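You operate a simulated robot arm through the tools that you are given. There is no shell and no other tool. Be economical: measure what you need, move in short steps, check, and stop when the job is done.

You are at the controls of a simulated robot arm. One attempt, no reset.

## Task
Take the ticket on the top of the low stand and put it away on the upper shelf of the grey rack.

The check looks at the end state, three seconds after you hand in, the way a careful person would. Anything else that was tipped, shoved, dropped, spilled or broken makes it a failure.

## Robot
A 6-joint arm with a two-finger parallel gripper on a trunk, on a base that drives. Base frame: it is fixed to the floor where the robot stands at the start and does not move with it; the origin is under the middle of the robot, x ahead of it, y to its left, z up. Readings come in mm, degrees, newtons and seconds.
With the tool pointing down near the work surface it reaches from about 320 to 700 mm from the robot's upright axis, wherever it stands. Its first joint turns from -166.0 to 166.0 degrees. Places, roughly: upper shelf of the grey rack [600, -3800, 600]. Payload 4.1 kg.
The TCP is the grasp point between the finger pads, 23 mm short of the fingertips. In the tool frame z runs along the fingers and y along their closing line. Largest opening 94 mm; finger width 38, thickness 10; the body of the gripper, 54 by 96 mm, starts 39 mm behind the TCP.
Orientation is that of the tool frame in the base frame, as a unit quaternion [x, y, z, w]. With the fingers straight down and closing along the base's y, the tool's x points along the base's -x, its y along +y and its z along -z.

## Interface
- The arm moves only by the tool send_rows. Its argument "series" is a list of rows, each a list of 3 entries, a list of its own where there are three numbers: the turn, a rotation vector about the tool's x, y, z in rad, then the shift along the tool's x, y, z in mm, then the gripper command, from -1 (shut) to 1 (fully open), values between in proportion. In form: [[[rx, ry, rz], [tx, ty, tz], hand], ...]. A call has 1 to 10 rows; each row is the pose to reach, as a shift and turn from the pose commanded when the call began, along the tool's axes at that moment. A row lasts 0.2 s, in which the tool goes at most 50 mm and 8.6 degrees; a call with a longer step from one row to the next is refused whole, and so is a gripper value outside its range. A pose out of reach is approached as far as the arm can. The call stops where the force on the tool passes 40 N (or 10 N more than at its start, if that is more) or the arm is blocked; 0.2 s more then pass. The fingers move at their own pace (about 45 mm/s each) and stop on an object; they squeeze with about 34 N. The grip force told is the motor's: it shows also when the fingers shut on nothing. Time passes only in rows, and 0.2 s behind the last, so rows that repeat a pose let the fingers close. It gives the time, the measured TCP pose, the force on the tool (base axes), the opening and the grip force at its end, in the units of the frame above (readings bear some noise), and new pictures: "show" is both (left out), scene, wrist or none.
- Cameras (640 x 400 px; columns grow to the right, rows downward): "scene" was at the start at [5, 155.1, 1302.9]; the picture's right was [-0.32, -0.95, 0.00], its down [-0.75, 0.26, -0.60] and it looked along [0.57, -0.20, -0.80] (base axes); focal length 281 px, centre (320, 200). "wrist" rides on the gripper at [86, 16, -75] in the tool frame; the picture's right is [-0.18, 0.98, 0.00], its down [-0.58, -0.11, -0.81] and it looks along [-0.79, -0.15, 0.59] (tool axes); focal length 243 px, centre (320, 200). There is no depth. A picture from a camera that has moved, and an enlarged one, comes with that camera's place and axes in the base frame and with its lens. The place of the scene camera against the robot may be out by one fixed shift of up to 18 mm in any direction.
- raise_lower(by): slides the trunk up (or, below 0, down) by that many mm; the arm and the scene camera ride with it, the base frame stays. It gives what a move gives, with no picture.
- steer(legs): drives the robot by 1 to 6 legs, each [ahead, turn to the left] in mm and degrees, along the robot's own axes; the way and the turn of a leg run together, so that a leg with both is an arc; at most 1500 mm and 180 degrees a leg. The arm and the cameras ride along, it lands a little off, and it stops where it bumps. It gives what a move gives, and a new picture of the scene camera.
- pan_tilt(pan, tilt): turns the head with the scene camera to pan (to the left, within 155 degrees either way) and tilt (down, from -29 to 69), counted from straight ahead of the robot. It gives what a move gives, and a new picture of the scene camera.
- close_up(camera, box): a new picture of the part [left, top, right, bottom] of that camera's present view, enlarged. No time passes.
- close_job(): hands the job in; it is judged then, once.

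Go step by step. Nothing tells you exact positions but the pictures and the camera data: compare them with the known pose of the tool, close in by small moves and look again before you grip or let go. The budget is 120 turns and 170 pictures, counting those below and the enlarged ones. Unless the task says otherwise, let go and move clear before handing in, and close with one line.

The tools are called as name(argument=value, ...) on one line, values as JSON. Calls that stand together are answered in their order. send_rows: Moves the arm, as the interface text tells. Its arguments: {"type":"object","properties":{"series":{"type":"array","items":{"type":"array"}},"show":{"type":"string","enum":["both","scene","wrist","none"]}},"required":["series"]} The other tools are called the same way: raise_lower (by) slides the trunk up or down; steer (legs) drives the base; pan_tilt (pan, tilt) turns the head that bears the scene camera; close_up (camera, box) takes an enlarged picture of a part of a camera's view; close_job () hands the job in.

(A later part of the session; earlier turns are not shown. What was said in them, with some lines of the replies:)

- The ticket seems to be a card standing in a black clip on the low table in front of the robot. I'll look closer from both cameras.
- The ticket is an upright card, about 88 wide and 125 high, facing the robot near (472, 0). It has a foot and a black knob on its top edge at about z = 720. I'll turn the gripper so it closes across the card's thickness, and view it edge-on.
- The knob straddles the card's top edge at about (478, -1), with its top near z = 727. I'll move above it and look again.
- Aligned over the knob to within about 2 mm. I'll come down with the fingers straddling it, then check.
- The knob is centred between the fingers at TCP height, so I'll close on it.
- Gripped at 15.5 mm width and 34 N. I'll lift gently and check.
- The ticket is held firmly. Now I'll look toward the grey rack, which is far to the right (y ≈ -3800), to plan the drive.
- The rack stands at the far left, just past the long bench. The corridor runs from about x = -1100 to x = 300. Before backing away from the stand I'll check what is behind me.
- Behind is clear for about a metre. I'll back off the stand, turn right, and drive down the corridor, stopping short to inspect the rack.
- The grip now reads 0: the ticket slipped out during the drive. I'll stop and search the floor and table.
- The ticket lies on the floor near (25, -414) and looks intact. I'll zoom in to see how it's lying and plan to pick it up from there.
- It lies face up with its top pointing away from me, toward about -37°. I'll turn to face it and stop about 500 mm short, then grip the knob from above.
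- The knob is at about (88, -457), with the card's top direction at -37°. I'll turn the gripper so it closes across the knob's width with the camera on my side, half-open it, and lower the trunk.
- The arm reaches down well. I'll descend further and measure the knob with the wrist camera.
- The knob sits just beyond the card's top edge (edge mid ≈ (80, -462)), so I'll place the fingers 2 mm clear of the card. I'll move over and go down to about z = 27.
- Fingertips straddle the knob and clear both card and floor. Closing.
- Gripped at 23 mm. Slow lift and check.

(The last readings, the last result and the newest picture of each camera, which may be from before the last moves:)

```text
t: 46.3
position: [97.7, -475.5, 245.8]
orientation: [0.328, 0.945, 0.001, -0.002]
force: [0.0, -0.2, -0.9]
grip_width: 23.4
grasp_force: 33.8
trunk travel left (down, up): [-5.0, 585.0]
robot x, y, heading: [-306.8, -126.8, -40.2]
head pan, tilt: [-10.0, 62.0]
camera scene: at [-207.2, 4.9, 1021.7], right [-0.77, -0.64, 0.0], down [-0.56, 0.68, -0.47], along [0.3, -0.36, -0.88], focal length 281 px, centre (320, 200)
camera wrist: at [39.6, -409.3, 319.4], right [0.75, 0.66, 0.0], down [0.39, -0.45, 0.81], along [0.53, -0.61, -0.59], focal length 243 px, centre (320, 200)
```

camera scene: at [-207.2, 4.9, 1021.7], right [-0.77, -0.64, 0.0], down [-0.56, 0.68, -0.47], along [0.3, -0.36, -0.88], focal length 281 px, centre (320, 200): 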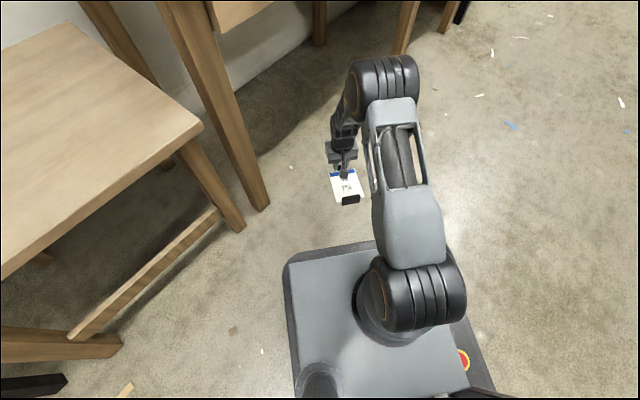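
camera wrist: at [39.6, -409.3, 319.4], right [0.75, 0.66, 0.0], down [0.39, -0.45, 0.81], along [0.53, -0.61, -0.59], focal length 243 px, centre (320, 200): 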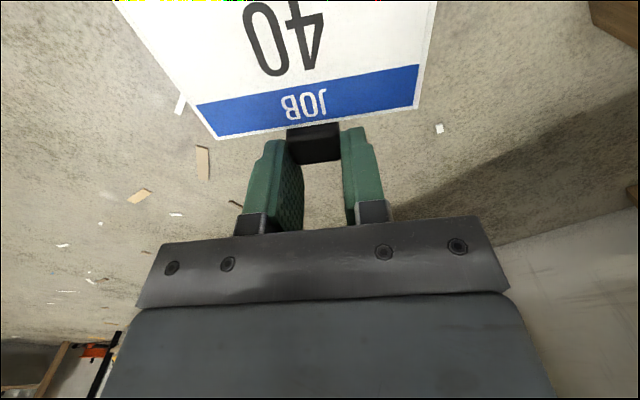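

Held steady and level. I'll carry it low in short legs, checking the grip after each. First the turn to face down the corridor.

steer(legs=[[0, -25]])

steer(legs=[[0, -24.5]])

```text
t: 48.0
position: [-87.5, -613.7, 246.5]
orientation: [0.524, 0.852, 0.0, 0.0]
force: [-0.5, -0.5, -0.4]
grip_width: 23.1
grasp_force: 34.0
trunk travel left (down, up): [-5.0, 585.0]
robot x, y, heading: [-303.6, -123.1, -65.2]
head pan, tilt: [-10.0, 62.0]
camera scene: at [-168.1, -49.2, 1021.8], right [-0.97, -0.25, 0.0], down [-0.22, 0.85, -0.47], along [0.12, -0.45, -0.88], focal length 281 px, centre (320, 200)
```

scene: 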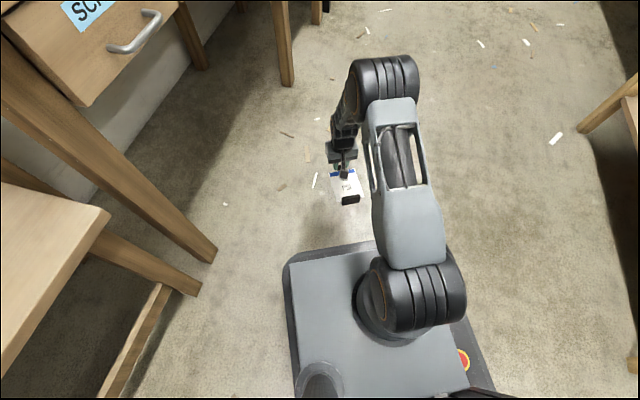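

```text
t: 49.7
position: [-307.8, -659.3, 245.9]
orientation: [0.692, 0.722, 0.0, 0.0]
force: [0.5, -0.1, -1.1]
grip_width: 23.3
grasp_force: 34.3
trunk travel left (down, up): [-5.0, 585.0]
robot x, y, heading: [-306.3, -121.8, -89.9]
head pan, tilt: [-10.0, 62.0]
camera scene: at [-155.3, -113.3, 1021.8], right [-0.99, 0.17, 0.0], down [0.15, 0.87, -0.47], along [-0.08, -0.46, -0.88], focal length 281 px, centre (320, 200)
```

scene: 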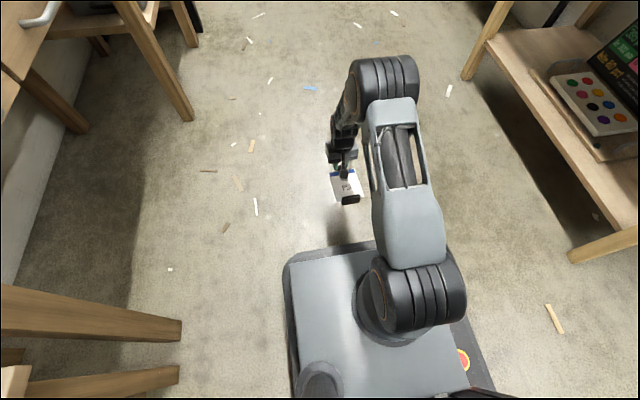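

Grip holds. Driving ahead in legs.

steer(legs=[[600, 0]])

pan_tilt(pan=12, tilt=25)

```text
t: 53.0
position: [-307.8, -1261.2, 246.0]
orientation: [0.693, 0.721, 0.001, 0.0]
force: [0.7, 0.5, -1.1]
grip_width: 23.4
grasp_force: 34.2
trunk travel left (down, up): [-5.0, 585.0]
robot x, y, heading: [-299.6, -722.5, -89.7]
head pan, tilt: [-10.0, 62.0]
camera scene: at [-152.0, -714.2, 1021.8], right [-0.99, 0.17, 0.0], down [0.15, 0.87, -0.47], along [-0.08, -0.46, -0.88], focal length 281 px, centre (320, 200)
```

scene: 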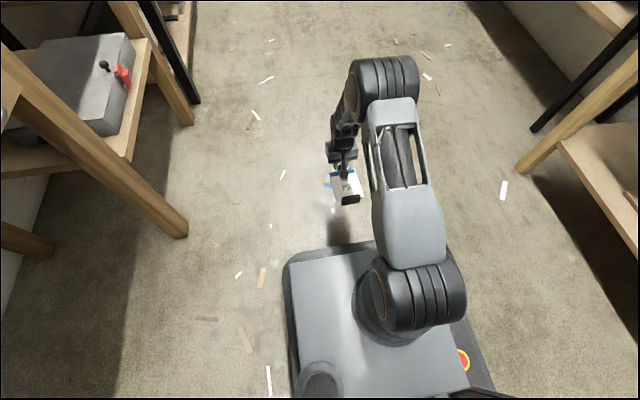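

```text
t: 54.1
position: [-306.5, -1259.2, 245.3]
orientation: [0.693, 0.721, 0.0, 0.0]
force: [-0.1, 0.1, -1.8]
grip_width: 23.4
grasp_force: 33.9
trunk travel left (down, up): [-5.0, 585.0]
robot x, y, heading: [-304.0, -726.2, -89.8]
head pan, tilt: [12.0, 25.0]
camera scene: at [-121.6, -740.8, 1074.1], right [-0.98, -0.21, 0.0], down [-0.09, 0.41, -0.91], along [0.19, -0.89, -0.42], focal length 281 px, centre (320, 200)
```

scene: 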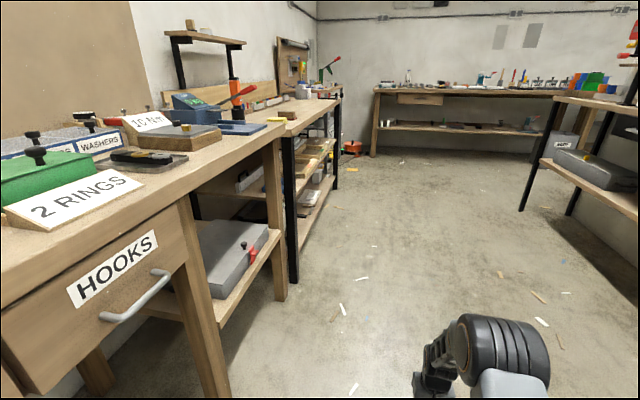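

steer(legs=[[1300, 0]])

pan_tilt(pan=45, tilt=20)

```text
t: 60.6
position: [-293.3, -2554.8, 245.5]
orientation: [0.691, 0.723, -0.001, 0.0]
force: [0.4, 0.0, -0.8]
grip_width: 23.4
grasp_force: 34.0
trunk travel left (down, up): [-5.0, 585.0]
robot x, y, heading: [-294.0, -2022.4, -89.4]
head pan, tilt: [12.0, 25.0]
camera scene: at [-111.7, -2034.4, 1074.2], right [-0.98, -0.22, 0.0], down [-0.09, 0.41, -0.91], along [0.2, -0.88, -0.42], focal length 281 px, centre (320, 200)
```

scene: 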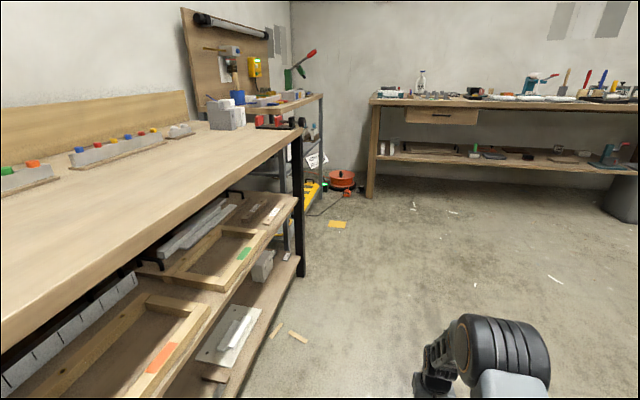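

```text
t: 61.6
position: [-294.1, -2554.0, 246.4]
orientation: [0.69, 0.724, -0.001, 0.0]
force: [0.0, 0.7, -1.4]
grip_width: 23.3
grasp_force: 33.8
trunk travel left (down, up): [-5.0, 585.0]
robot x, y, heading: [-294.3, -2021.4, -89.3]
head pan, tilt: [45.0, 20.0]
camera scene: at [-65.3, -2009.7, 1082.2], right [-0.7, -0.71, 0.0], down [-0.24, 0.24, -0.94], along [0.67, -0.66, -0.34], focal length 281 px, centre (320, 200)
```

scene: 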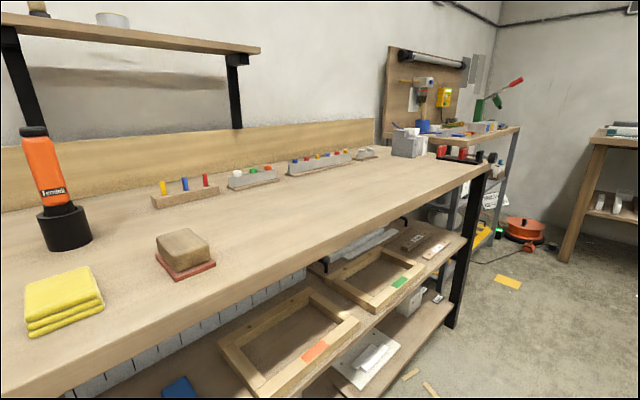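

steer(legs=[[1100, 0]])

pan_tilt(pan=65, tilt=25)

```text
t: 67.2
position: [-291.2, -3655.2, 245.7]
orientation: [0.694, 0.72, -0.001, 0.0]
force: [-0.5, -0.3, -1.4]
grip_width: 23.3
grasp_force: 33.6
trunk travel left (down, up): [-5.0, 585.0]
robot x, y, heading: [-286.9, -3116.7, -89.9]
head pan, tilt: [45.0, 20.0]
camera scene: at [-58.2, -3111.9, 1082.2], right [-0.71, -0.71, 0.0], down [-0.24, 0.24, -0.94], along [0.67, -0.66, -0.34], focal length 281 px, centre (320, 200)
```

scene: 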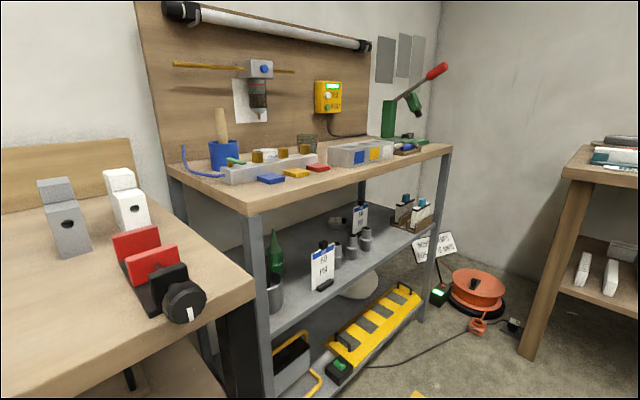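

```text
t: 68.0
position: [-290.9, -3655.9, 245.8]
orientation: [0.693, 0.721, 0.0, 0.0]
force: [0.3, 0.6, -1.3]
grip_width: 23.3
grasp_force: 34.1
trunk travel left (down, up): [-5.0, 585.0]
robot x, y, heading: [-284.5, -3118.8, -90.1]
head pan, tilt: [65.0, 25.0]
camera scene: at [-40.6, -3085.0, 1074.2], right [-0.42, -0.91, 0.0], down [-0.38, 0.18, -0.91], along [0.82, -0.38, -0.42], focal length 281 px, centre (320, 200)
```

scene: 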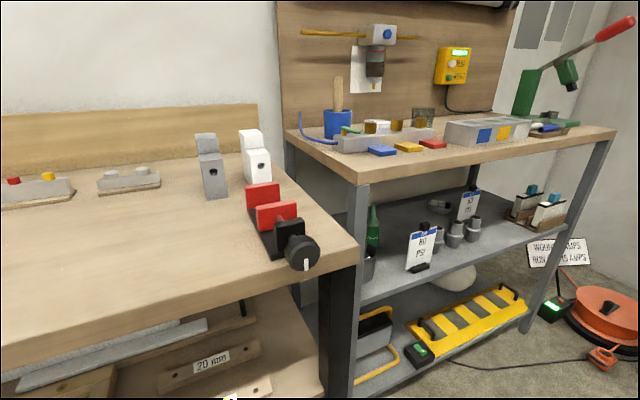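

The upper shelf is the grey level beneath the bench-height top. It already holds other tickets and fittings, so I need a free spot and a horizontal approach. I'll drive on level with it and look face-on.

steer(legs=[[650, 0]])

pan_tilt(pan=92, tilt=30)

close_up(camera="scene", box=[160, 120, 480, 320])

```text
t: 71.7
position: [-290.7, -4304.3, 246.3]
orientation: [0.694, 0.72, 0.0, 0.0]
force: [-0.7, 0.1, -0.8]
grip_width: 23.3
grasp_force: 34.3
trunk travel left (down, up): [-5.0, 585.0]
robot x, y, heading: [-281.5, -3769.5, -90.2]
head pan, tilt: [65.0, 25.0]
camera scene: at [-39.9, -3734.7, 1074.2], right [-0.42, -0.91, 0.0], down [-0.38, 0.18, -0.91], along [0.82, -0.38, -0.42], focal length 281 px, centre (320, 200)
```

scene: 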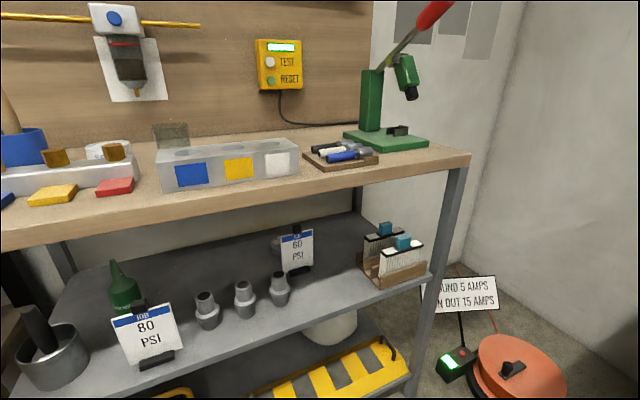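

```text
t: 72.6
position: [-291.4, -4305.0, 245.8]
orientation: [0.694, 0.719, 0.0, 0.0]
force: [-0.1, -0.4, -2.0]
grip_width: 23.2
grasp_force: 34.3
trunk travel left (down, up): [-5.0, 585.0]
robot x, y, heading: [-282.3, -3769.4, -90.0]
head pan, tilt: [92.0, 30.0]
camera scene: at [-33.0, -3692.7, 1066.2], right [0.03, -1.0, 0.0], down [-0.5, -0.02, -0.87], along [0.87, 0.03, -0.5], focal length 281 px, centre (320, 200)
```

scene: 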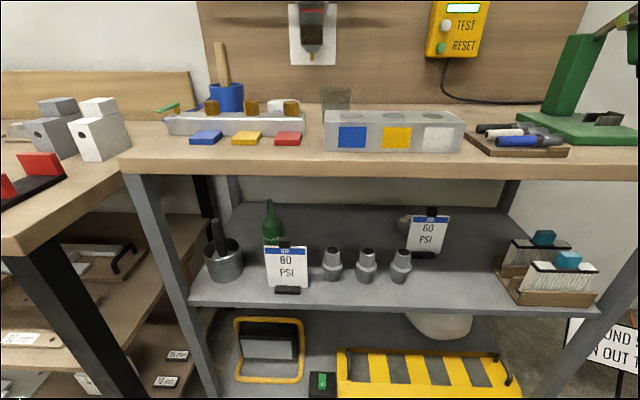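

```text
2.00 times, centred on (320, 220) of scene
camera zoom: at [-33.0, -3692.7, 1066.2], right [0.03, -1.0, 0.0], down [-0.5, -0.02, -0.87], along [0.87, 0.03, -0.5], focal length 562 px, centre (320, 160)
```

zoom: 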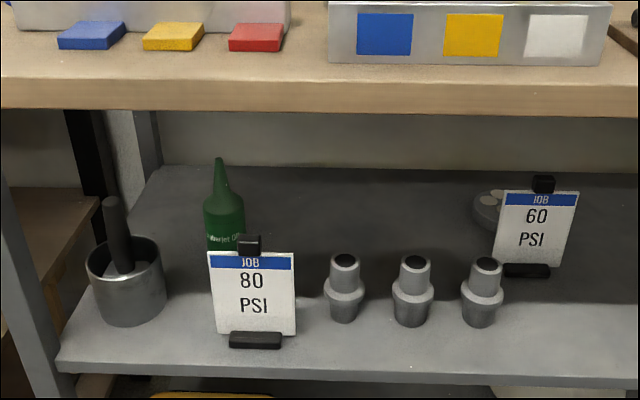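

The free spot on the shelf is the front strip between the third fitting and the brush block, at about (405, -3975). I'll turn left to face the rack here, where the arm tip stays about 90 mm clear of it.

steer(legs=[[0, 45]])

steer(legs=[[0, 45]])

pan_tilt(pan=-10, tilt=45)

```text
t: 75.0
position: [90.9, -4151.8, 246.1]
orientation: [0.363, 0.932, 0.0, 0.0]
force: [0.2, -0.1, -1.0]
grip_width: 23.2
grasp_force: 34.2
trunk travel left (down, up): [-5.0, 585.0]
robot x, y, heading: [-285.4, -3768.0, -44.8]
head pan, tilt: [92.0, 30.0]
camera scene: at [-153.9, -3528.8, 1066.2], right [0.73, -0.68, 0.0], down [-0.34, -0.37, -0.87], along [0.59, 0.64, -0.5], focal length 281 px, centre (320, 200)
```

scene: 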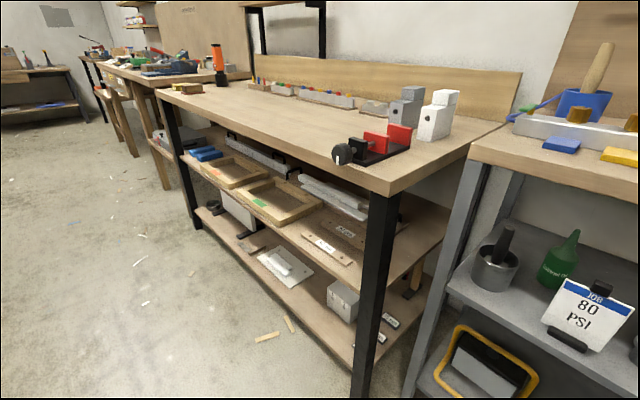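

```text
t: 77.5
position: [251.6, -3773.4, 246.5]
orientation: [-0.02, 1.0, -0.001, 0.0]
force: [0.2, 0.8, -1.6]
grip_width: 22.8
grasp_force: 34.1
trunk travel left (down, up): [-5.0, 585.0]
robot x, y, heading: [-286.2, -3771.4, 0.7]
head pan, tilt: [92.0, 30.0]
camera scene: at [-353.7, -3499.0, 1066.2], right [1.0, 0.04, 0.0], down [0.02, -0.5, -0.87], along [-0.03, 0.87, -0.5], focal length 281 px, centre (320, 200)
```

scene: 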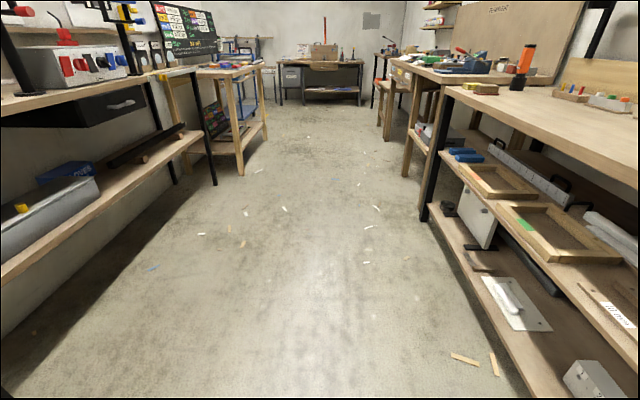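

```text
t: 79.3
position: [252.8, -3773.3, 245.0]
orientation: [-0.02, 1.0, -0.001, 0.0]
force: [-0.8, -1.2, -1.0]
grip_width: 23.2
grasp_force: 34.4
trunk travel left (down, up): [-5.0, 585.0]
robot x, y, heading: [-286.3, -3766.9, -0.0]
head pan, tilt: [-10.0, 45.0]
camera scene: at [-270.1, -3603.2, 1043.6], right [-0.17, -0.99, 0.0], down [-0.7, 0.12, -0.71], along [0.7, -0.12, -0.71], focal length 281 px, centre (320, 200)
```

scene: 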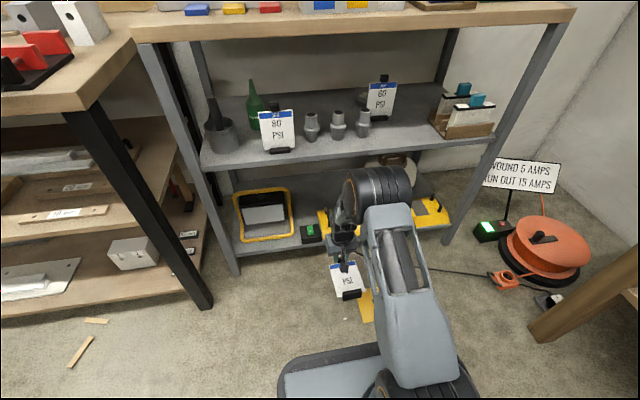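

I'll back up a little for swing room and raise the trunk, then pitch the wrist up to make the ticket upright.

steer(legs=[[-100, 0]])

raise_lower(by=300)

send_rows(series=[[[0, -0.13, 0], [0, 0, 0], -1], [[0, -0.26, 0], [0, 0, 0], -1], [[0, -0.39, 0], [0, 0, 0], -1], [[0, -0.52, 0], [0, 0, 0], -1], [[0, -0.65, 0], [0, 0, 0], -1], [[0, -0.78, 0], [0, 0, 0], -1]])

```text
t: 80.4
position: [150.8, -3775.2, 245.2]
orientation: [-0.019, 1.0, 0.0, 0.0]
force: [-0.2, 0.0, -0.7]
grip_width: 23.2
grasp_force: 34.1
trunk travel left (down, up): [-5.0, 585.0]
robot x, y, heading: [-382.4, -3766.7, 0.1]
head pan, tilt: [-10.0, 45.0]
camera scene: at [-370.1, -3603.6, 1043.6], right [-0.17, -0.99, 0.0], down [-0.7, 0.12, -0.71], along [0.7, -0.12, -0.71], focal length 281 px, centre (320, 200)
```

scene: 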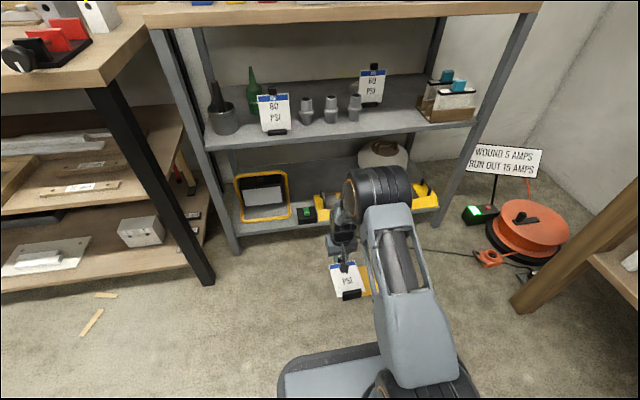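

```text
t: 83.4
position: [150.7, -3773.8, 546.4]
orientation: [-0.02, 1.0, 0.0, 0.0]
force: [-0.3, 0.2, -0.9]
grip_width: 23.1
grasp_force: 34.1
trunk travel left (down, up): [-305.0, 285.0]
robot x, y, heading: [-381.6, -3765.7, 0.0]
head pan, tilt: [-10.0, 45.0]
```

```text
t: 84.8
position: [151.1, -3773.3, 546.6]
orientation: [-0.018, 0.924, 0.007, 0.381]
force: [0.3, 0.1, -0.8]
grip_width: 23.2
grasp_force: 33.9
out of reach, approached as far as the arm can: row 3
trunk travel left (down, up): [-305.0, 285.0]
robot x, y, heading: [-384.7, -3769.3, 0.1]
head pan, tilt: [-10.0, 45.0]
camera scene: at [-370.1, -3603.5, 1343.6], right [-0.17, -0.99, 0.0], down [-0.7, 0.12, -0.71], along [0.7, -0.12, -0.71], focal length 281 px, centre (320, 200)
camera wrist: at [36.0, -3761.8, 537.2], right [0.09, 0.99, 0.13], down [-0.15, -0.12, 0.98], along [0.98, -0.11, 0.14], focal length 243 px, centre (320, 200)
```

scene: 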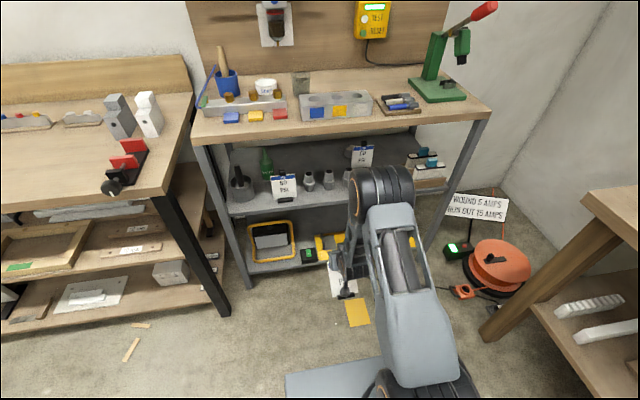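
wrist: 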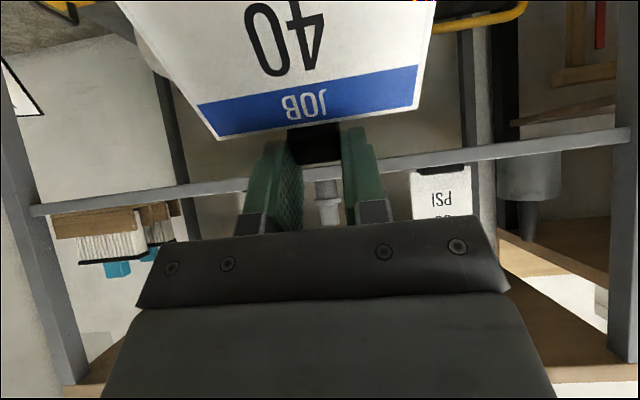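

Half pitched. I'll finish the pitch while raising the hand a bit for reach.

send_rows(series=[[[0, -0.13, 0], [-14, 0, -14], -1], [[0, -0.26, 0], [-28, 0, -28], -1], [[0, -0.39, 0], [-42, 0, -42], -1], [[0, -0.52, 0], [-56, 0, -56], -1], [[0, -0.65, 0], [-70, 0, -70], -1], [[0, -0.788, 0], [-70, 0, -70], -1]])

```text
t: 86.2
position: [151.3, -3773.9, 646.0]
orientation: [-0.015, 0.708, 0.014, 0.706]
force: [-0.4, 0.7, 0.1]
grip_width: 23.0
grasp_force: 34.0
trunk travel left (down, up): [-305.0, 285.0]
robot x, y, heading: [-386.7, -3770.3, 0.1]
head pan, tilt: [-10.0, 45.0]
camera scene: at [-370.3, -3603.5, 1343.6], right [-0.17, -0.99, 0.0], down [-0.7, 0.12, -0.71], along [0.7, -0.12, -0.71], focal length 281 px, centre (320, 200)
camera wrist: at [75.8, -3760.7, 557.6], right [-0.04, 0.98, 0.18], down [-0.8, -0.14, 0.58], along [0.6, -0.12, 0.79], focal length 243 px, centre (320, 200)
```

scene: 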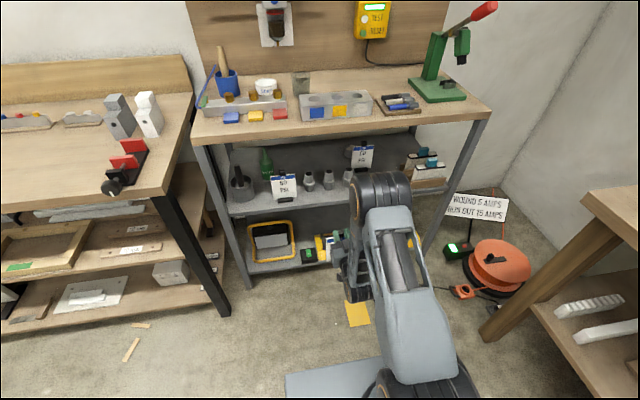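
wrist: 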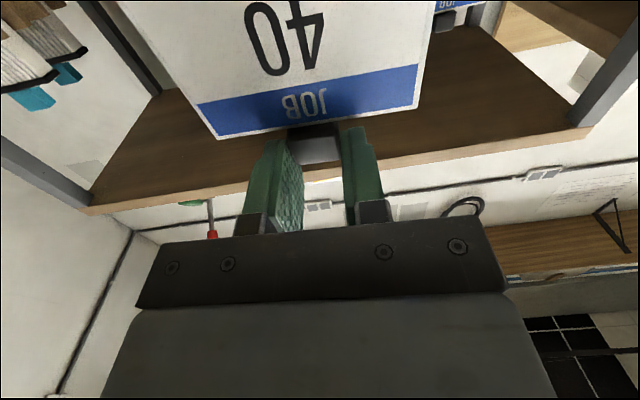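

The ticket is upright in a horizontal grip. Next I'll measure the shelf height from this higher viewpoint.

close_up(camera="scene", box=[210, 130, 370, 230])

close_up(camera="scene", box=[320, 120, 480, 220])

```text
4.00 times, centred on (290, 180) of scene
camera zoom: at [-370.3, -3603.5, 1343.6], right [-0.17, -0.99, 0.0], down [-0.7, 0.12, -0.71], along [0.7, -0.12, -0.71], focal length 1124 px, centre (440, 280)
```

zoom: 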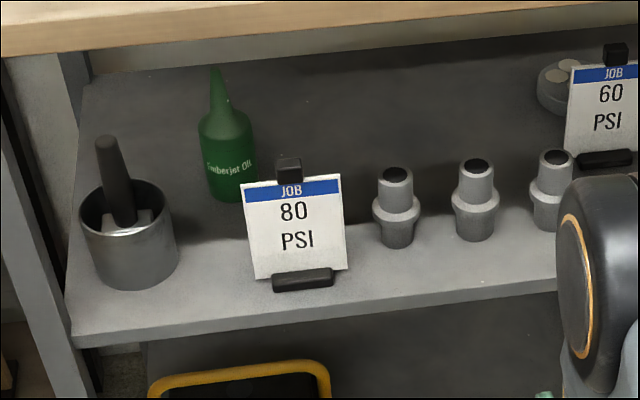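

```text
4.00 times, centred on (400, 170) of scene
camera zoom: at [-370.3, -3603.5, 1343.6], right [-0.17, -0.99, 0.0], down [-0.7, 0.12, -0.71], along [0.7, -0.12, -0.71], focal length 1124 px, centre (0, 320)
```

zoom: 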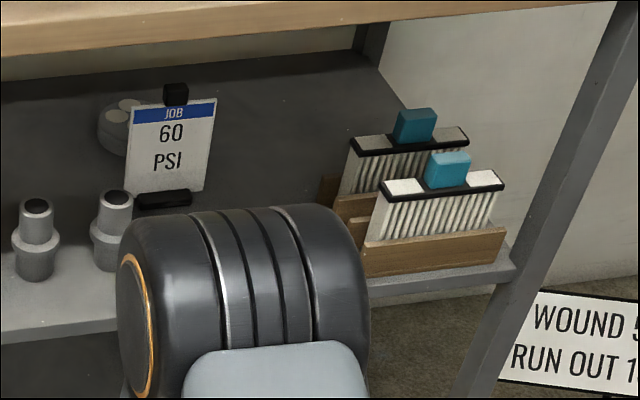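

The shelf surface comes out at z ≈ 558, its front edge at x ≈ 378, and the free gap runs from y ≈ -3890 to -4105. I'll shift the robot sideways by about 210 mm with a turn, back, turn move, so I can approach straight at y ≈ -3990.

steer(legs=[[0, 45]])

steer(legs=[[-300, 0]])

steer(legs=[[0, -45]])

```text
t: 88.7
position: [-0.7, -3394.0, 645.5]
orientation: [-0.283, 0.65, 0.281, 0.647]
force: [-0.1, 0.1, -1.0]
grip_width: 23.2
grasp_force: 33.7
trunk travel left (down, up): [-305.0, 285.0]
robot x, y, heading: [-382.5, -3768.3, 44.8]
head pan, tilt: [-10.0, 45.0]
camera scene: at [-483.2, -3633.8, 1343.6], right [0.57, -0.82, 0.0], down [-0.58, -0.4, -0.71], along [0.58, 0.4, -0.71], focal length 281 px, centre (320, 200)
```

scene: 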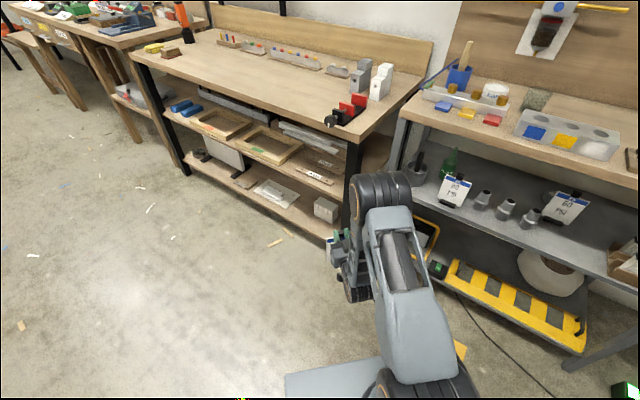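

```text
t: 90.7
position: [-212.3, -3608.2, 644.6]
orientation: [-0.283, 0.649, 0.282, 0.647]
force: [0.2, -0.3, -1.4]
grip_width: 23.3
grasp_force: 34.4
trunk travel left (down, up): [-305.0, 285.0]
robot x, y, heading: [-599.7, -3980.8, 44.8]
head pan, tilt: [-10.0, 45.0]
camera scene: at [-696.4, -3846.6, 1343.6], right [0.57, -0.82, 0.0], down [-0.58, -0.41, -0.71], along [0.58, 0.41, -0.71], focal length 281 px, centre (320, 200)
```

scene: 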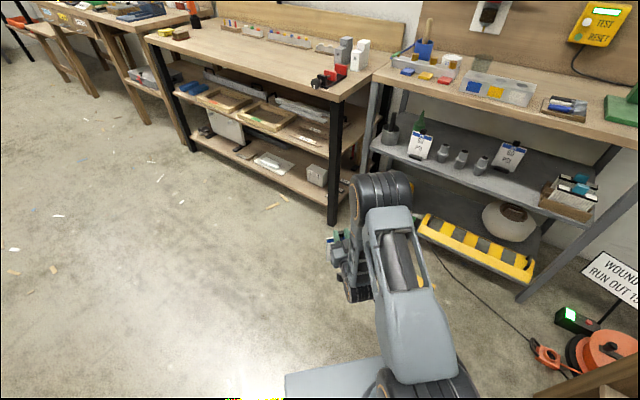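

```text
t: 93.2
position: [-62.6, -3992.8, 645.2]
orientation: [-0.011, 0.708, 0.011, 0.706]
force: [0.3, 0.7, -1.7]
grip_width: 23.4
grasp_force: 34.0
trunk travel left (down, up): [-305.0, 285.0]
robot x, y, heading: [-595.1, -3983.2, -0.4]
head pan, tilt: [-10.0, 45.0]
camera scene: at [-581.9, -3816.6, 1343.6], right [-0.18, -0.98, 0.0], down [-0.7, 0.13, -0.71], along [0.7, -0.13, -0.71], focal length 281 px, centre (320, 200)
```

scene: 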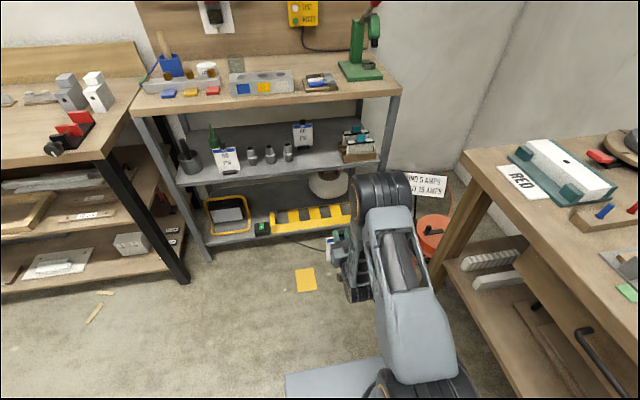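

Lined up at y ≈ -3993. I'll raise the trunk so the foot clears the shelf, then drive in to just short of its edge.

raise_lower(by=90)

steer(legs=[[370, 0]])

close_up(camera="scene", box=[200, 120, 440, 270])

```text
t: 94.5
position: [-61.1, -3991.3, 735.3]
orientation: [-0.011, 0.709, 0.01, 0.706]
force: [0.7, -0.1, -0.7]
grip_width: 23.4
grasp_force: 33.6
trunk travel left (down, up): [-395.0, 195.0]
robot x, y, heading: [-594.8, -3982.9, -0.3]
head pan, tilt: [-10.0, 45.0]
```

```text
t: 96.8
position: [311.8, -3997.3, 734.9]
orientation: [-0.009, 0.708, 0.009, 0.706]
force: [0.7, 0.0, -1.3]
grip_width: 23.3
grasp_force: 33.9
trunk travel left (down, up): [-395.0, 195.0]
robot x, y, heading: [-223.7, -3982.4, -0.5]
head pan, tilt: [-10.0, 45.0]
camera scene: at [-208.2, -3819.8, 1433.6], right [-0.18, -0.98, 0.0], down [-0.7, 0.13, -0.71], along [0.7, -0.13, -0.71], focal length 281 px, centre (320, 200)
```

scene: 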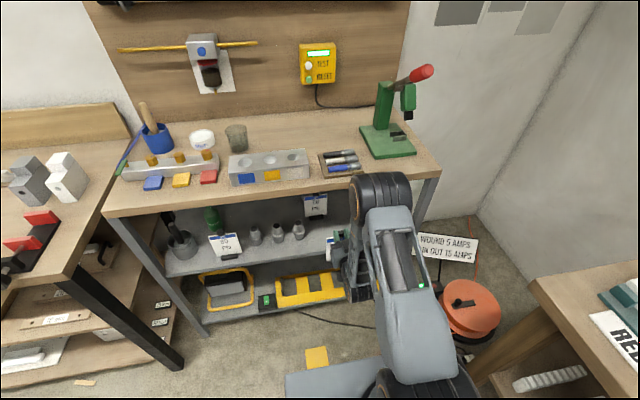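

```text
2.67 times, centred on (320, 195) of scene
camera zoom: at [-208.2, -3819.8, 1433.6], right [-0.18, -0.98, 0.0], down [-0.7, 0.13, -0.71], along [0.7, -0.13, -0.71], focal length 750 px, centre (320, 213)
```

zoom: 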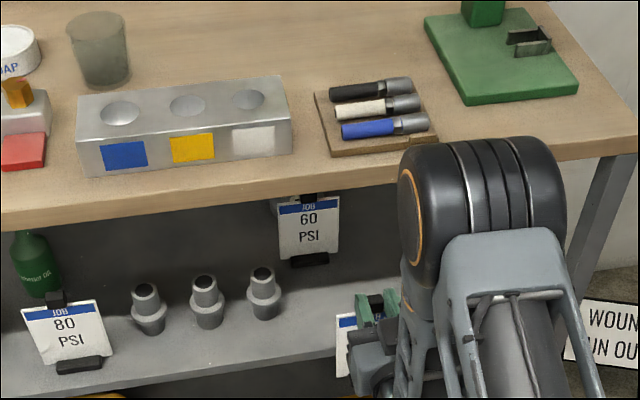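

close_up(camera="wrist", box=[0, 0, 640, 400])

close_up(camera="scene", box=[290, 210, 370, 290])

```text
1.00 times, centred on (320, 200) of wrist
camera zoom: at [235.9, -3982.2, 647.4], right [-0.03, 0.98, 0.18], down [-0.8, -0.13, 0.58], along [0.6, -0.13, 0.79], focal length 243 px, centre (320, 200)
```

zoom: 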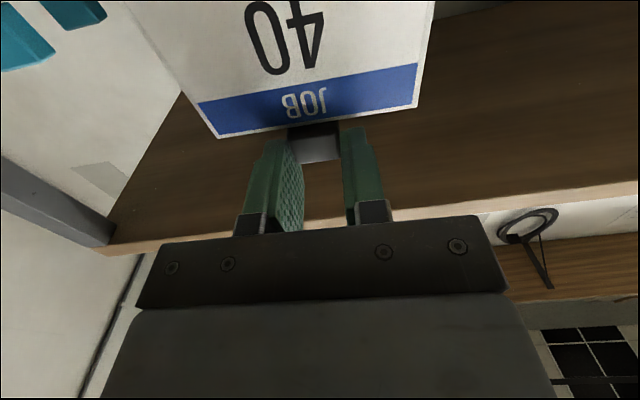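

```text
5.00 times, centred on (330, 250) of scene
camera zoom: at [-208.2, -3819.8, 1433.6], right [-0.18, -0.98, 0.0], down [-0.7, 0.13, -0.71], along [0.7, -0.13, -0.71], focal length 1405 px, centre (270, -50)
```

zoom: 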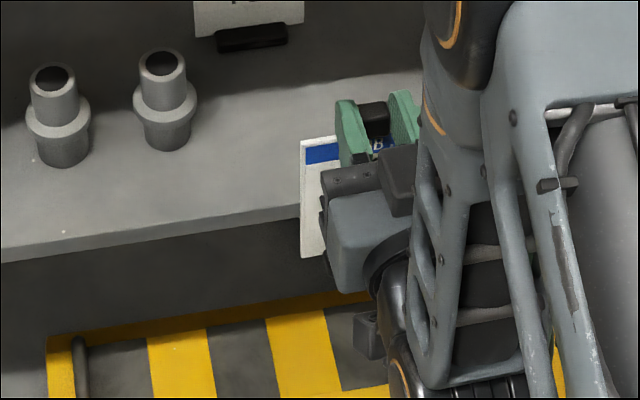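

About 25 mm clearance by my estimate. I'll add a little height and slide the ticket in over the shelf.

send_rows(series=[[[0, 0, 0], [-12, 0, 0], -1], [[0, 0, 0], [-12, 0, 20], -1], [[0, 0, 0], [-12, 0, 40], -1], [[0, 0, 0], [-12, 0, 65], -1], [[0, 0, 0], [-12, 0, 92], -1]])

close_up(camera="scene", box=[280, 190, 400, 280])

```text
t: 98.0
position: [404.6, -3994.3, 746.5]
orientation: [-0.01, 0.708, 0.01, 0.706]
force: [0.2, 0.2, -2.4]
grip_width: 23.2
grasp_force: 34.1
trunk travel left (down, up): [-395.0, 195.0]
robot x, y, heading: [-223.5, -3981.5, -0.5]
head pan, tilt: [-10.0, 45.0]
camera scene: at [-208.2, -3819.8, 1433.6], right [-0.18, -0.98, 0.0], down [-0.7, 0.13, -0.71], along [0.7, -0.13, -0.71], focal length 281 px, centre (320, 200)
camera wrist: at [328.1, -3979.1, 659.4], right [-0.03, 0.98, 0.18], down [-0.8, -0.13, 0.58], along [0.6, -0.13, 0.79], focal length 243 px, centre (320, 200)
```

scene: 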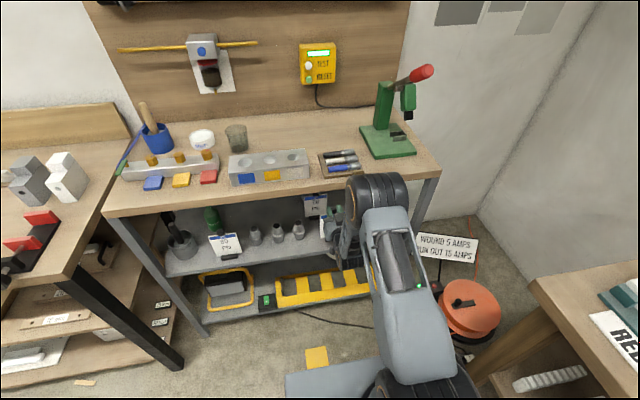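
wrist: 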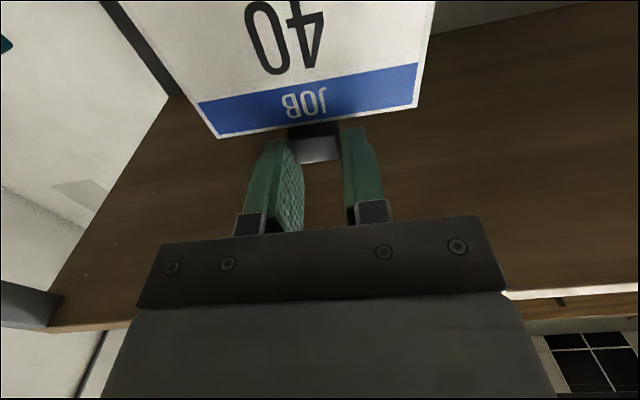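

```text
4.44 times, centred on (340, 235) of scene
camera zoom: at [-208.2, -3819.8, 1433.6], right [-0.18, -0.98, 0.0], down [-0.7, 0.13, -0.71], along [0.7, -0.13, -0.71], focal length 1249 px, centre (231, 44)
```

zoom: 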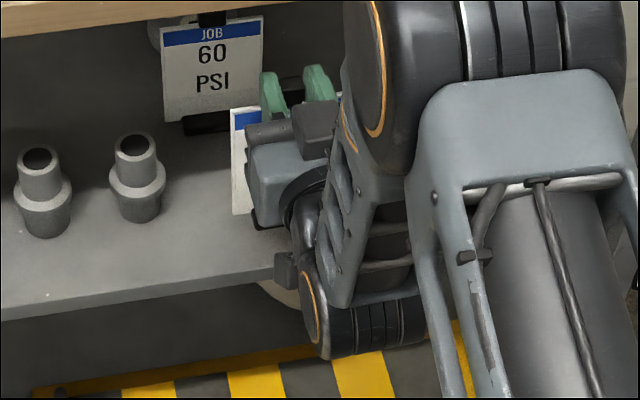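

Over the shelf, with about 38 mm of clearance. I'll lower most of it, then feel for contact in small steps.

send_rows(series=[[[0, 0, 0], [10, 0, 0], -1], [[0, 0, 0], [20, 0, 0], -1], [[0, 0, 0], [28, 0, 0], -1]], show="scene")

close_up(camera="scene", box=[290, 200, 370, 260])

send_rows(series=[[[0, 0, 0], [2, 0, 0], -1], [[0, 0, 0], [4, 0, 0], -1]], show="none")

```text
t: 98.8
position: [403.5, -3995.0, 717.7]
orientation: [-0.01, 0.708, 0.009, 0.706]
force: [0.1, 0.4, -1.0]
grip_width: 23.1
grasp_force: 33.6
trunk travel left (down, up): [-395.0, 195.0]
robot x, y, heading: [-225.7, -3983.8, -0.7]
head pan, tilt: [-10.0, 45.0]
camera scene: at [-208.1, -3819.8, 1433.6], right [-0.18, -0.98, 0.0], down [-0.7, 0.13, -0.71], along [0.7, -0.13, -0.71], focal length 281 px, centre (320, 200)
```

scene: 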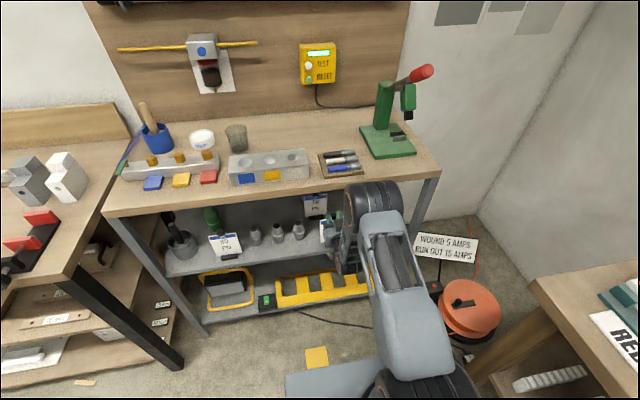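

```text
6.67 times, centred on (330, 230) of scene
camera zoom: at [-208.1, -3819.8, 1433.6], right [-0.18, -0.98, 0.0], down [-0.7, 0.13, -0.71], along [0.7, -0.13, -0.71], focal length 1874 px, centre (253, 0)
```

zoom: 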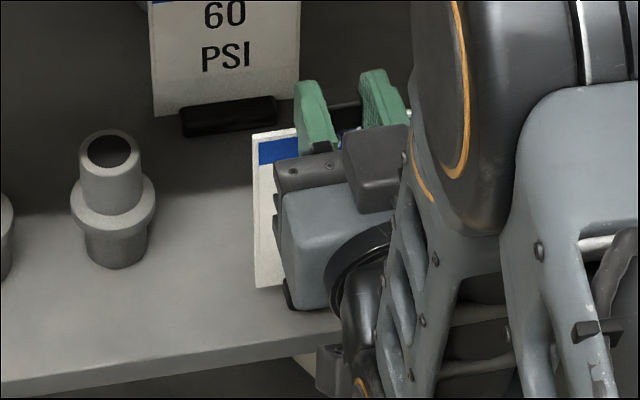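

```text
t: 99.4
position: [402.9, -3994.6, 714.0]
orientation: [-0.009, 0.708, 0.009, 0.706]
force: [-0.2, 0.5, -0.9]
grip_width: 23.2
grasp_force: 33.9
trunk travel left (down, up): [-395.0, 195.0]
robot x, y, heading: [-225.6, -3983.9, -0.6]
head pan, tilt: [-10.0, 45.0]
```

send_rows(series=[[[0, 0, 0], [1.5, 0, 0], -1], [[0, 0, 0], [3, 0, 0], -1]], show="none")

close_up(camera="scene", box=[300, 220, 360, 260])

```text
t: 100.0
position: [403.5, -3994.8, 711.4]
orientation: [-0.01, 0.708, 0.01, 0.706]
force: [-0.2, 0.8, -1.2]
grip_width: 23.2
grasp_force: 34.4
trunk travel left (down, up): [-395.0, 195.0]
robot x, y, heading: [-222.5, -3984.0, -0.6]
head pan, tilt: [-10.0, 45.0]
```

```text
10.00 times, centred on (330, 240) of scene
camera zoom: at [-208.1, -3819.8, 1433.6], right [-0.18, -0.98, 0.0], down [-0.7, 0.13, -0.71], along [0.7, -0.13, -0.71], focal length 2811 px, centre (220, -200)
```

zoom: 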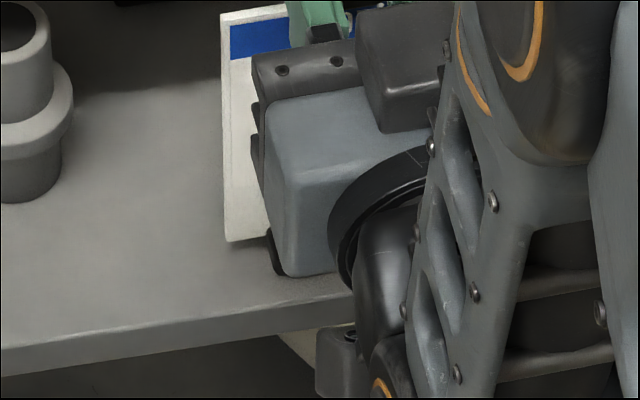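

send_rows(series=[[[0, 0, 0], [1, 0, 0], -1], [[0, 0, 0], [2, 0, 0], -1]], show="none")

send_rows(series=[[[0, 0, 0], [1, 0, 0], -1], [[0, 0, 0], [2, 0, 0], -1]], show="none")

```text
t: 100.6
position: [404.0, -3995.3, 709.8]
orientation: [-0.009, 0.708, 0.009, 0.706]
force: [0.5, -0.5, -0.5]
grip_width: 23.1
grasp_force: 34.1
trunk travel left (down, up): [-395.0, 195.0]
robot x, y, heading: [-223.9, -3986.7, -0.4]
head pan, tilt: [-10.0, 45.0]
```

```text
t: 101.2
position: [403.4, -3995.4, 708.9]
orientation: [-0.01, 0.708, 0.009, 0.706]
force: [-0.1, 0.0, 4.2]
grip_width: 23.1
grasp_force: 34.0
trunk travel left (down, up): [-395.0, 195.0]
robot x, y, heading: [-223.6, -3982.9, -0.7]
head pan, tilt: [-10.0, 45.0]
```

Contact felt (+5 N on the tool). The ticket stands on the shelf, so I'll open the fingers gently.

send_rows(series=[[[0, 0, 0], [0, 0, 0], -0.45], [[0, 0, 0], [0, 0, 0], -0.35], [[0, 0, 0], [0, 0, 0], -0.2], [[0, 0, 0], [0, 0, 0], 0.0], [[0, 0, 0], [0, 0, 0], 0.0]])

```text
t: 102.4
position: [403.4, -3995.3, 708.2]
orientation: [-0.011, 0.708, 0.011, 0.706]
force: [0.7, 0.8, -1.4]
grip_width: 47.1
grasp_force: 0.2
trunk travel left (down, up): [-395.0, 195.0]
robot x, y, heading: [-222.2, -3985.9, -0.6]
head pan, tilt: [-10.0, 45.0]
camera scene: at [-208.2, -3819.8, 1433.6], right [-0.18, -0.98, 0.0], down [-0.7, 0.13, -0.71], along [0.7, -0.13, -0.71], focal length 281 px, centre (320, 200)
camera wrist: at [328.0, -3979.8, 620.1], right [-0.03, 0.98, 0.18], down [-0.8, -0.13, 0.58], along [0.6, -0.13, 0.79], focal length 243 px, centre (320, 200)
```

scene: 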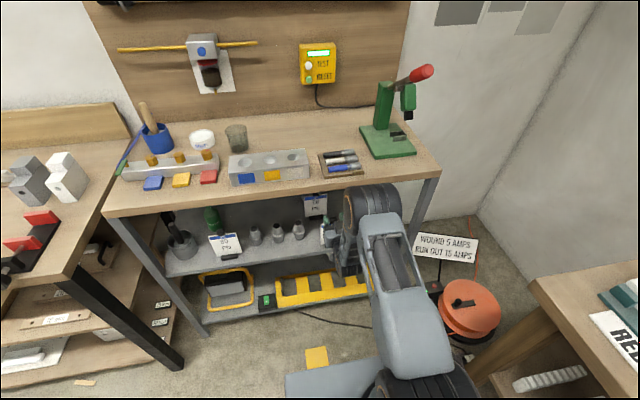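
wrist: 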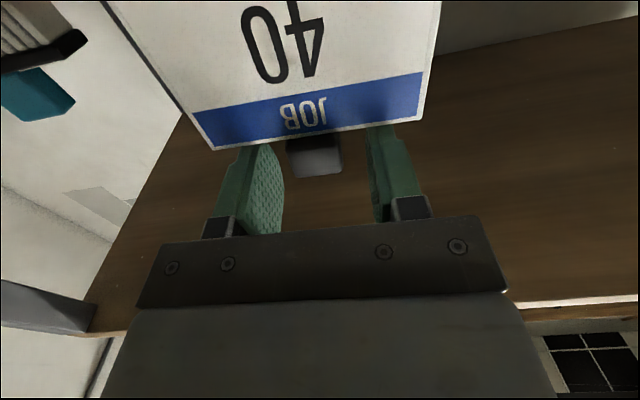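

send_rows(series=[[[0, 0, 0], [0, 0, 0], 0.0], [[0, 0, 0], [0, 0, 0], 0.0], [[0, 0, 0], [0, 0, 0], 0.0]], show="wrist")

close_up(camera="scene", box=[300, 200, 360, 260])

close_up(camera="wrist", box=[160, 50, 480, 250])

```text
t: 103.2
position: [403.5, -3994.2, 707.3]
orientation: [-0.009, 0.708, 0.009, 0.706]
force: [0.1, 0.8, 0.0]
grip_width: 47.2
grasp_force: 0.0
trunk travel left (down, up): [-395.0, 195.0]
robot x, y, heading: [-224.6, -3982.5, -0.5]
head pan, tilt: [-10.0, 45.0]
camera wrist: at [328.0, -3979.8, 620.1], right [-0.03, 0.98, 0.18], down [-0.8, -0.13, 0.58], along [0.6, -0.13, 0.79], focal length 243 px, centre (320, 200)
```

wrist: 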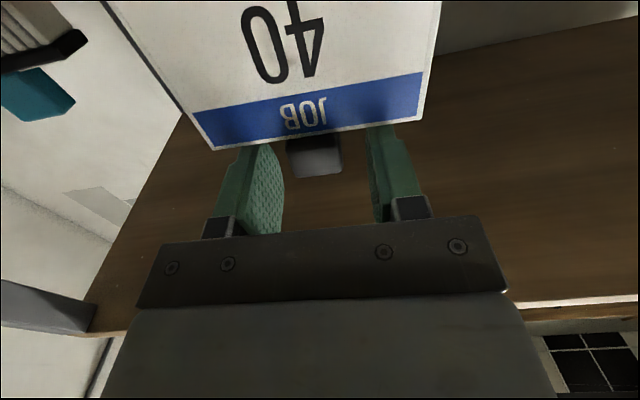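

```text
6.67 times, centred on (330, 230) of scene
camera zoom: at [-208.2, -3819.8, 1433.6], right [-0.18, -0.98, 0.0], down [-0.7, 0.13, -0.71], along [0.7, -0.13, -0.71], focal length 1874 px, centre (253, 0)
```

zoom: 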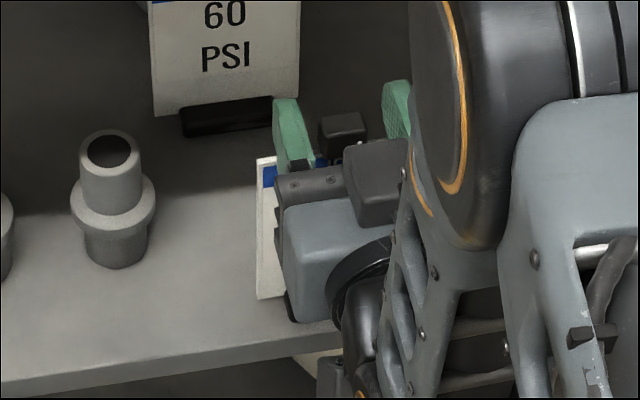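

```text
2.00 times, centred on (320, 150) of wrist
camera zoom: at [328.0, -3979.8, 620.1], right [-0.03, 0.98, 0.18], down [-0.8, -0.13, 0.58], along [0.6, -0.13, 0.79], focal length 485 px, centre (320, 300)
```

zoom: 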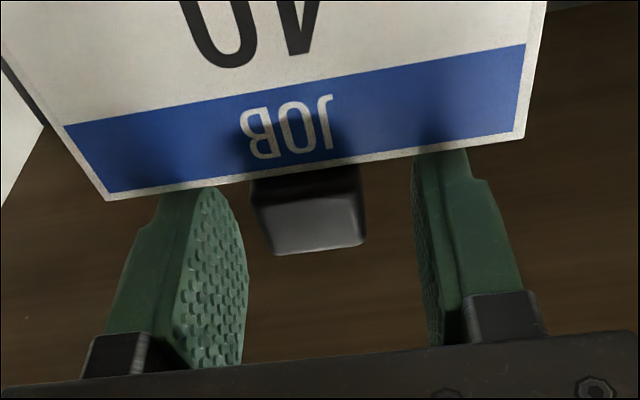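

The ticket has settled upright and static. It had been held about 3° off, as it lay on the floor, and is now flat on its foot. I'll rise a few mm and back straight out.

send_rows(series=[[[0, 0, 0], [-5, 0, 0], 0.1], [[0, 0, 0], [-5, 0, -12], 0.1], [[0, 0, 0], [-5, 0, -30], 0.1], [[0, 0, 0], [-5, 0, -60], 0.1], [[0, 0, 0], [-5, 0, -100], 0.1]])

steer(legs=[[-350, 0]])

close_up(camera="scene", box=[160, 100, 400, 250])

```text
t: 104.4
position: [302.8, -3996.7, 712.9]
orientation: [-0.01, 0.708, 0.009, 0.706]
force: [0.0, 0.2, -0.5]
grip_width: 51.3
grasp_force: 0.0
trunk travel left (down, up): [-395.0, 195.0]
robot x, y, heading: [-223.1, -3982.7, -0.4]
head pan, tilt: [-10.0, 45.0]
camera scene: at [-208.1, -3819.8, 1433.6], right [-0.18, -0.98, 0.0], down [-0.7, 0.13, -0.71], along [0.7, -0.13, -0.71], focal length 281 px, centre (320, 200)
camera wrist: at [227.2, -3982.5, 625.4], right [-0.03, 0.98, 0.18], down [-0.8, -0.13, 0.58], along [0.6, -0.13, 0.79], focal length 243 px, centre (320, 200)
```

scene: 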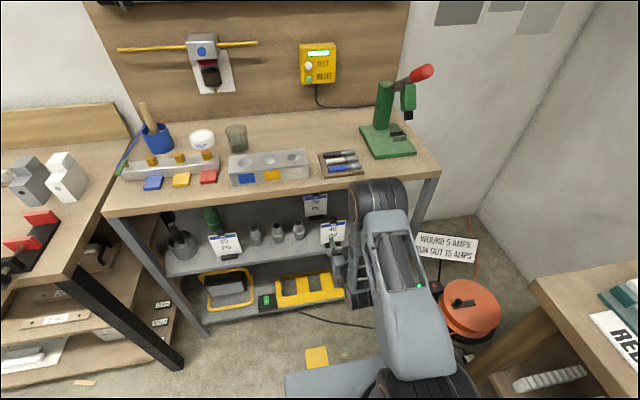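
wrist: 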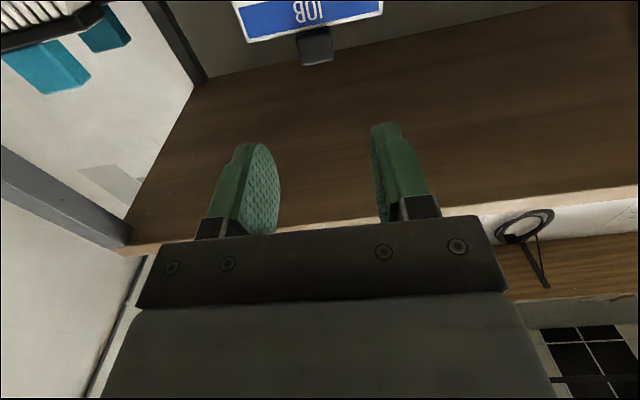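

```text
t: 106.7
position: [-48.8, -3994.9, 712.3]
orientation: [-0.01, 0.709, 0.009, 0.705]
force: [-0.7, 0.6, -0.4]
grip_width: 51.6
grasp_force: 0.1
trunk travel left (down, up): [-395.0, 195.0]
robot x, y, heading: [-576.1, -3984.2, -0.6]
head pan, tilt: [-10.0, 45.0]
camera scene: at [-559.6, -3816.3, 1433.6], right [-0.18, -0.98, 0.0], down [-0.7, 0.13, -0.71], along [0.69, -0.13, -0.71], focal length 281 px, centre (320, 200)
```

scene: 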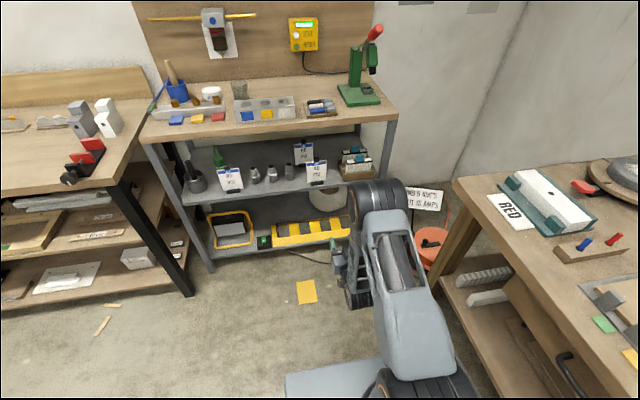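

```text
2.67 times, centred on (280, 175) of scene
camera zoom: at [-559.6, -3816.3, 1433.6], right [-0.18, -0.98, 0.0], down [-0.7, 0.13, -0.71], along [0.69, -0.13, -0.71], focal length 750 px, centre (427, 267)
```

zoom: 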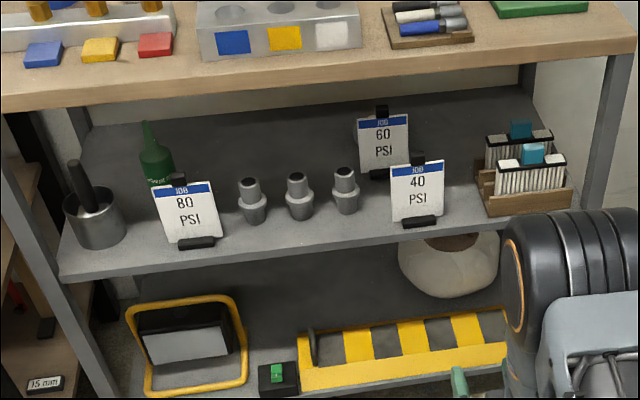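

The 40 PSI ticket stands upright and facing outward on the rack's upper shelf. Nothing else there has moved, and the arm is well clear, so I'm handing in.

close_job()

```text
The job is handed in.
```

The 40 PSI ticket is standing upright on the upper shelf of the grey rack, facing out. It slipped from the gripper and fell to the floor during the first drive. I picked it up from there; it looked undamaged, and I saw nothing else get knocked or moved.
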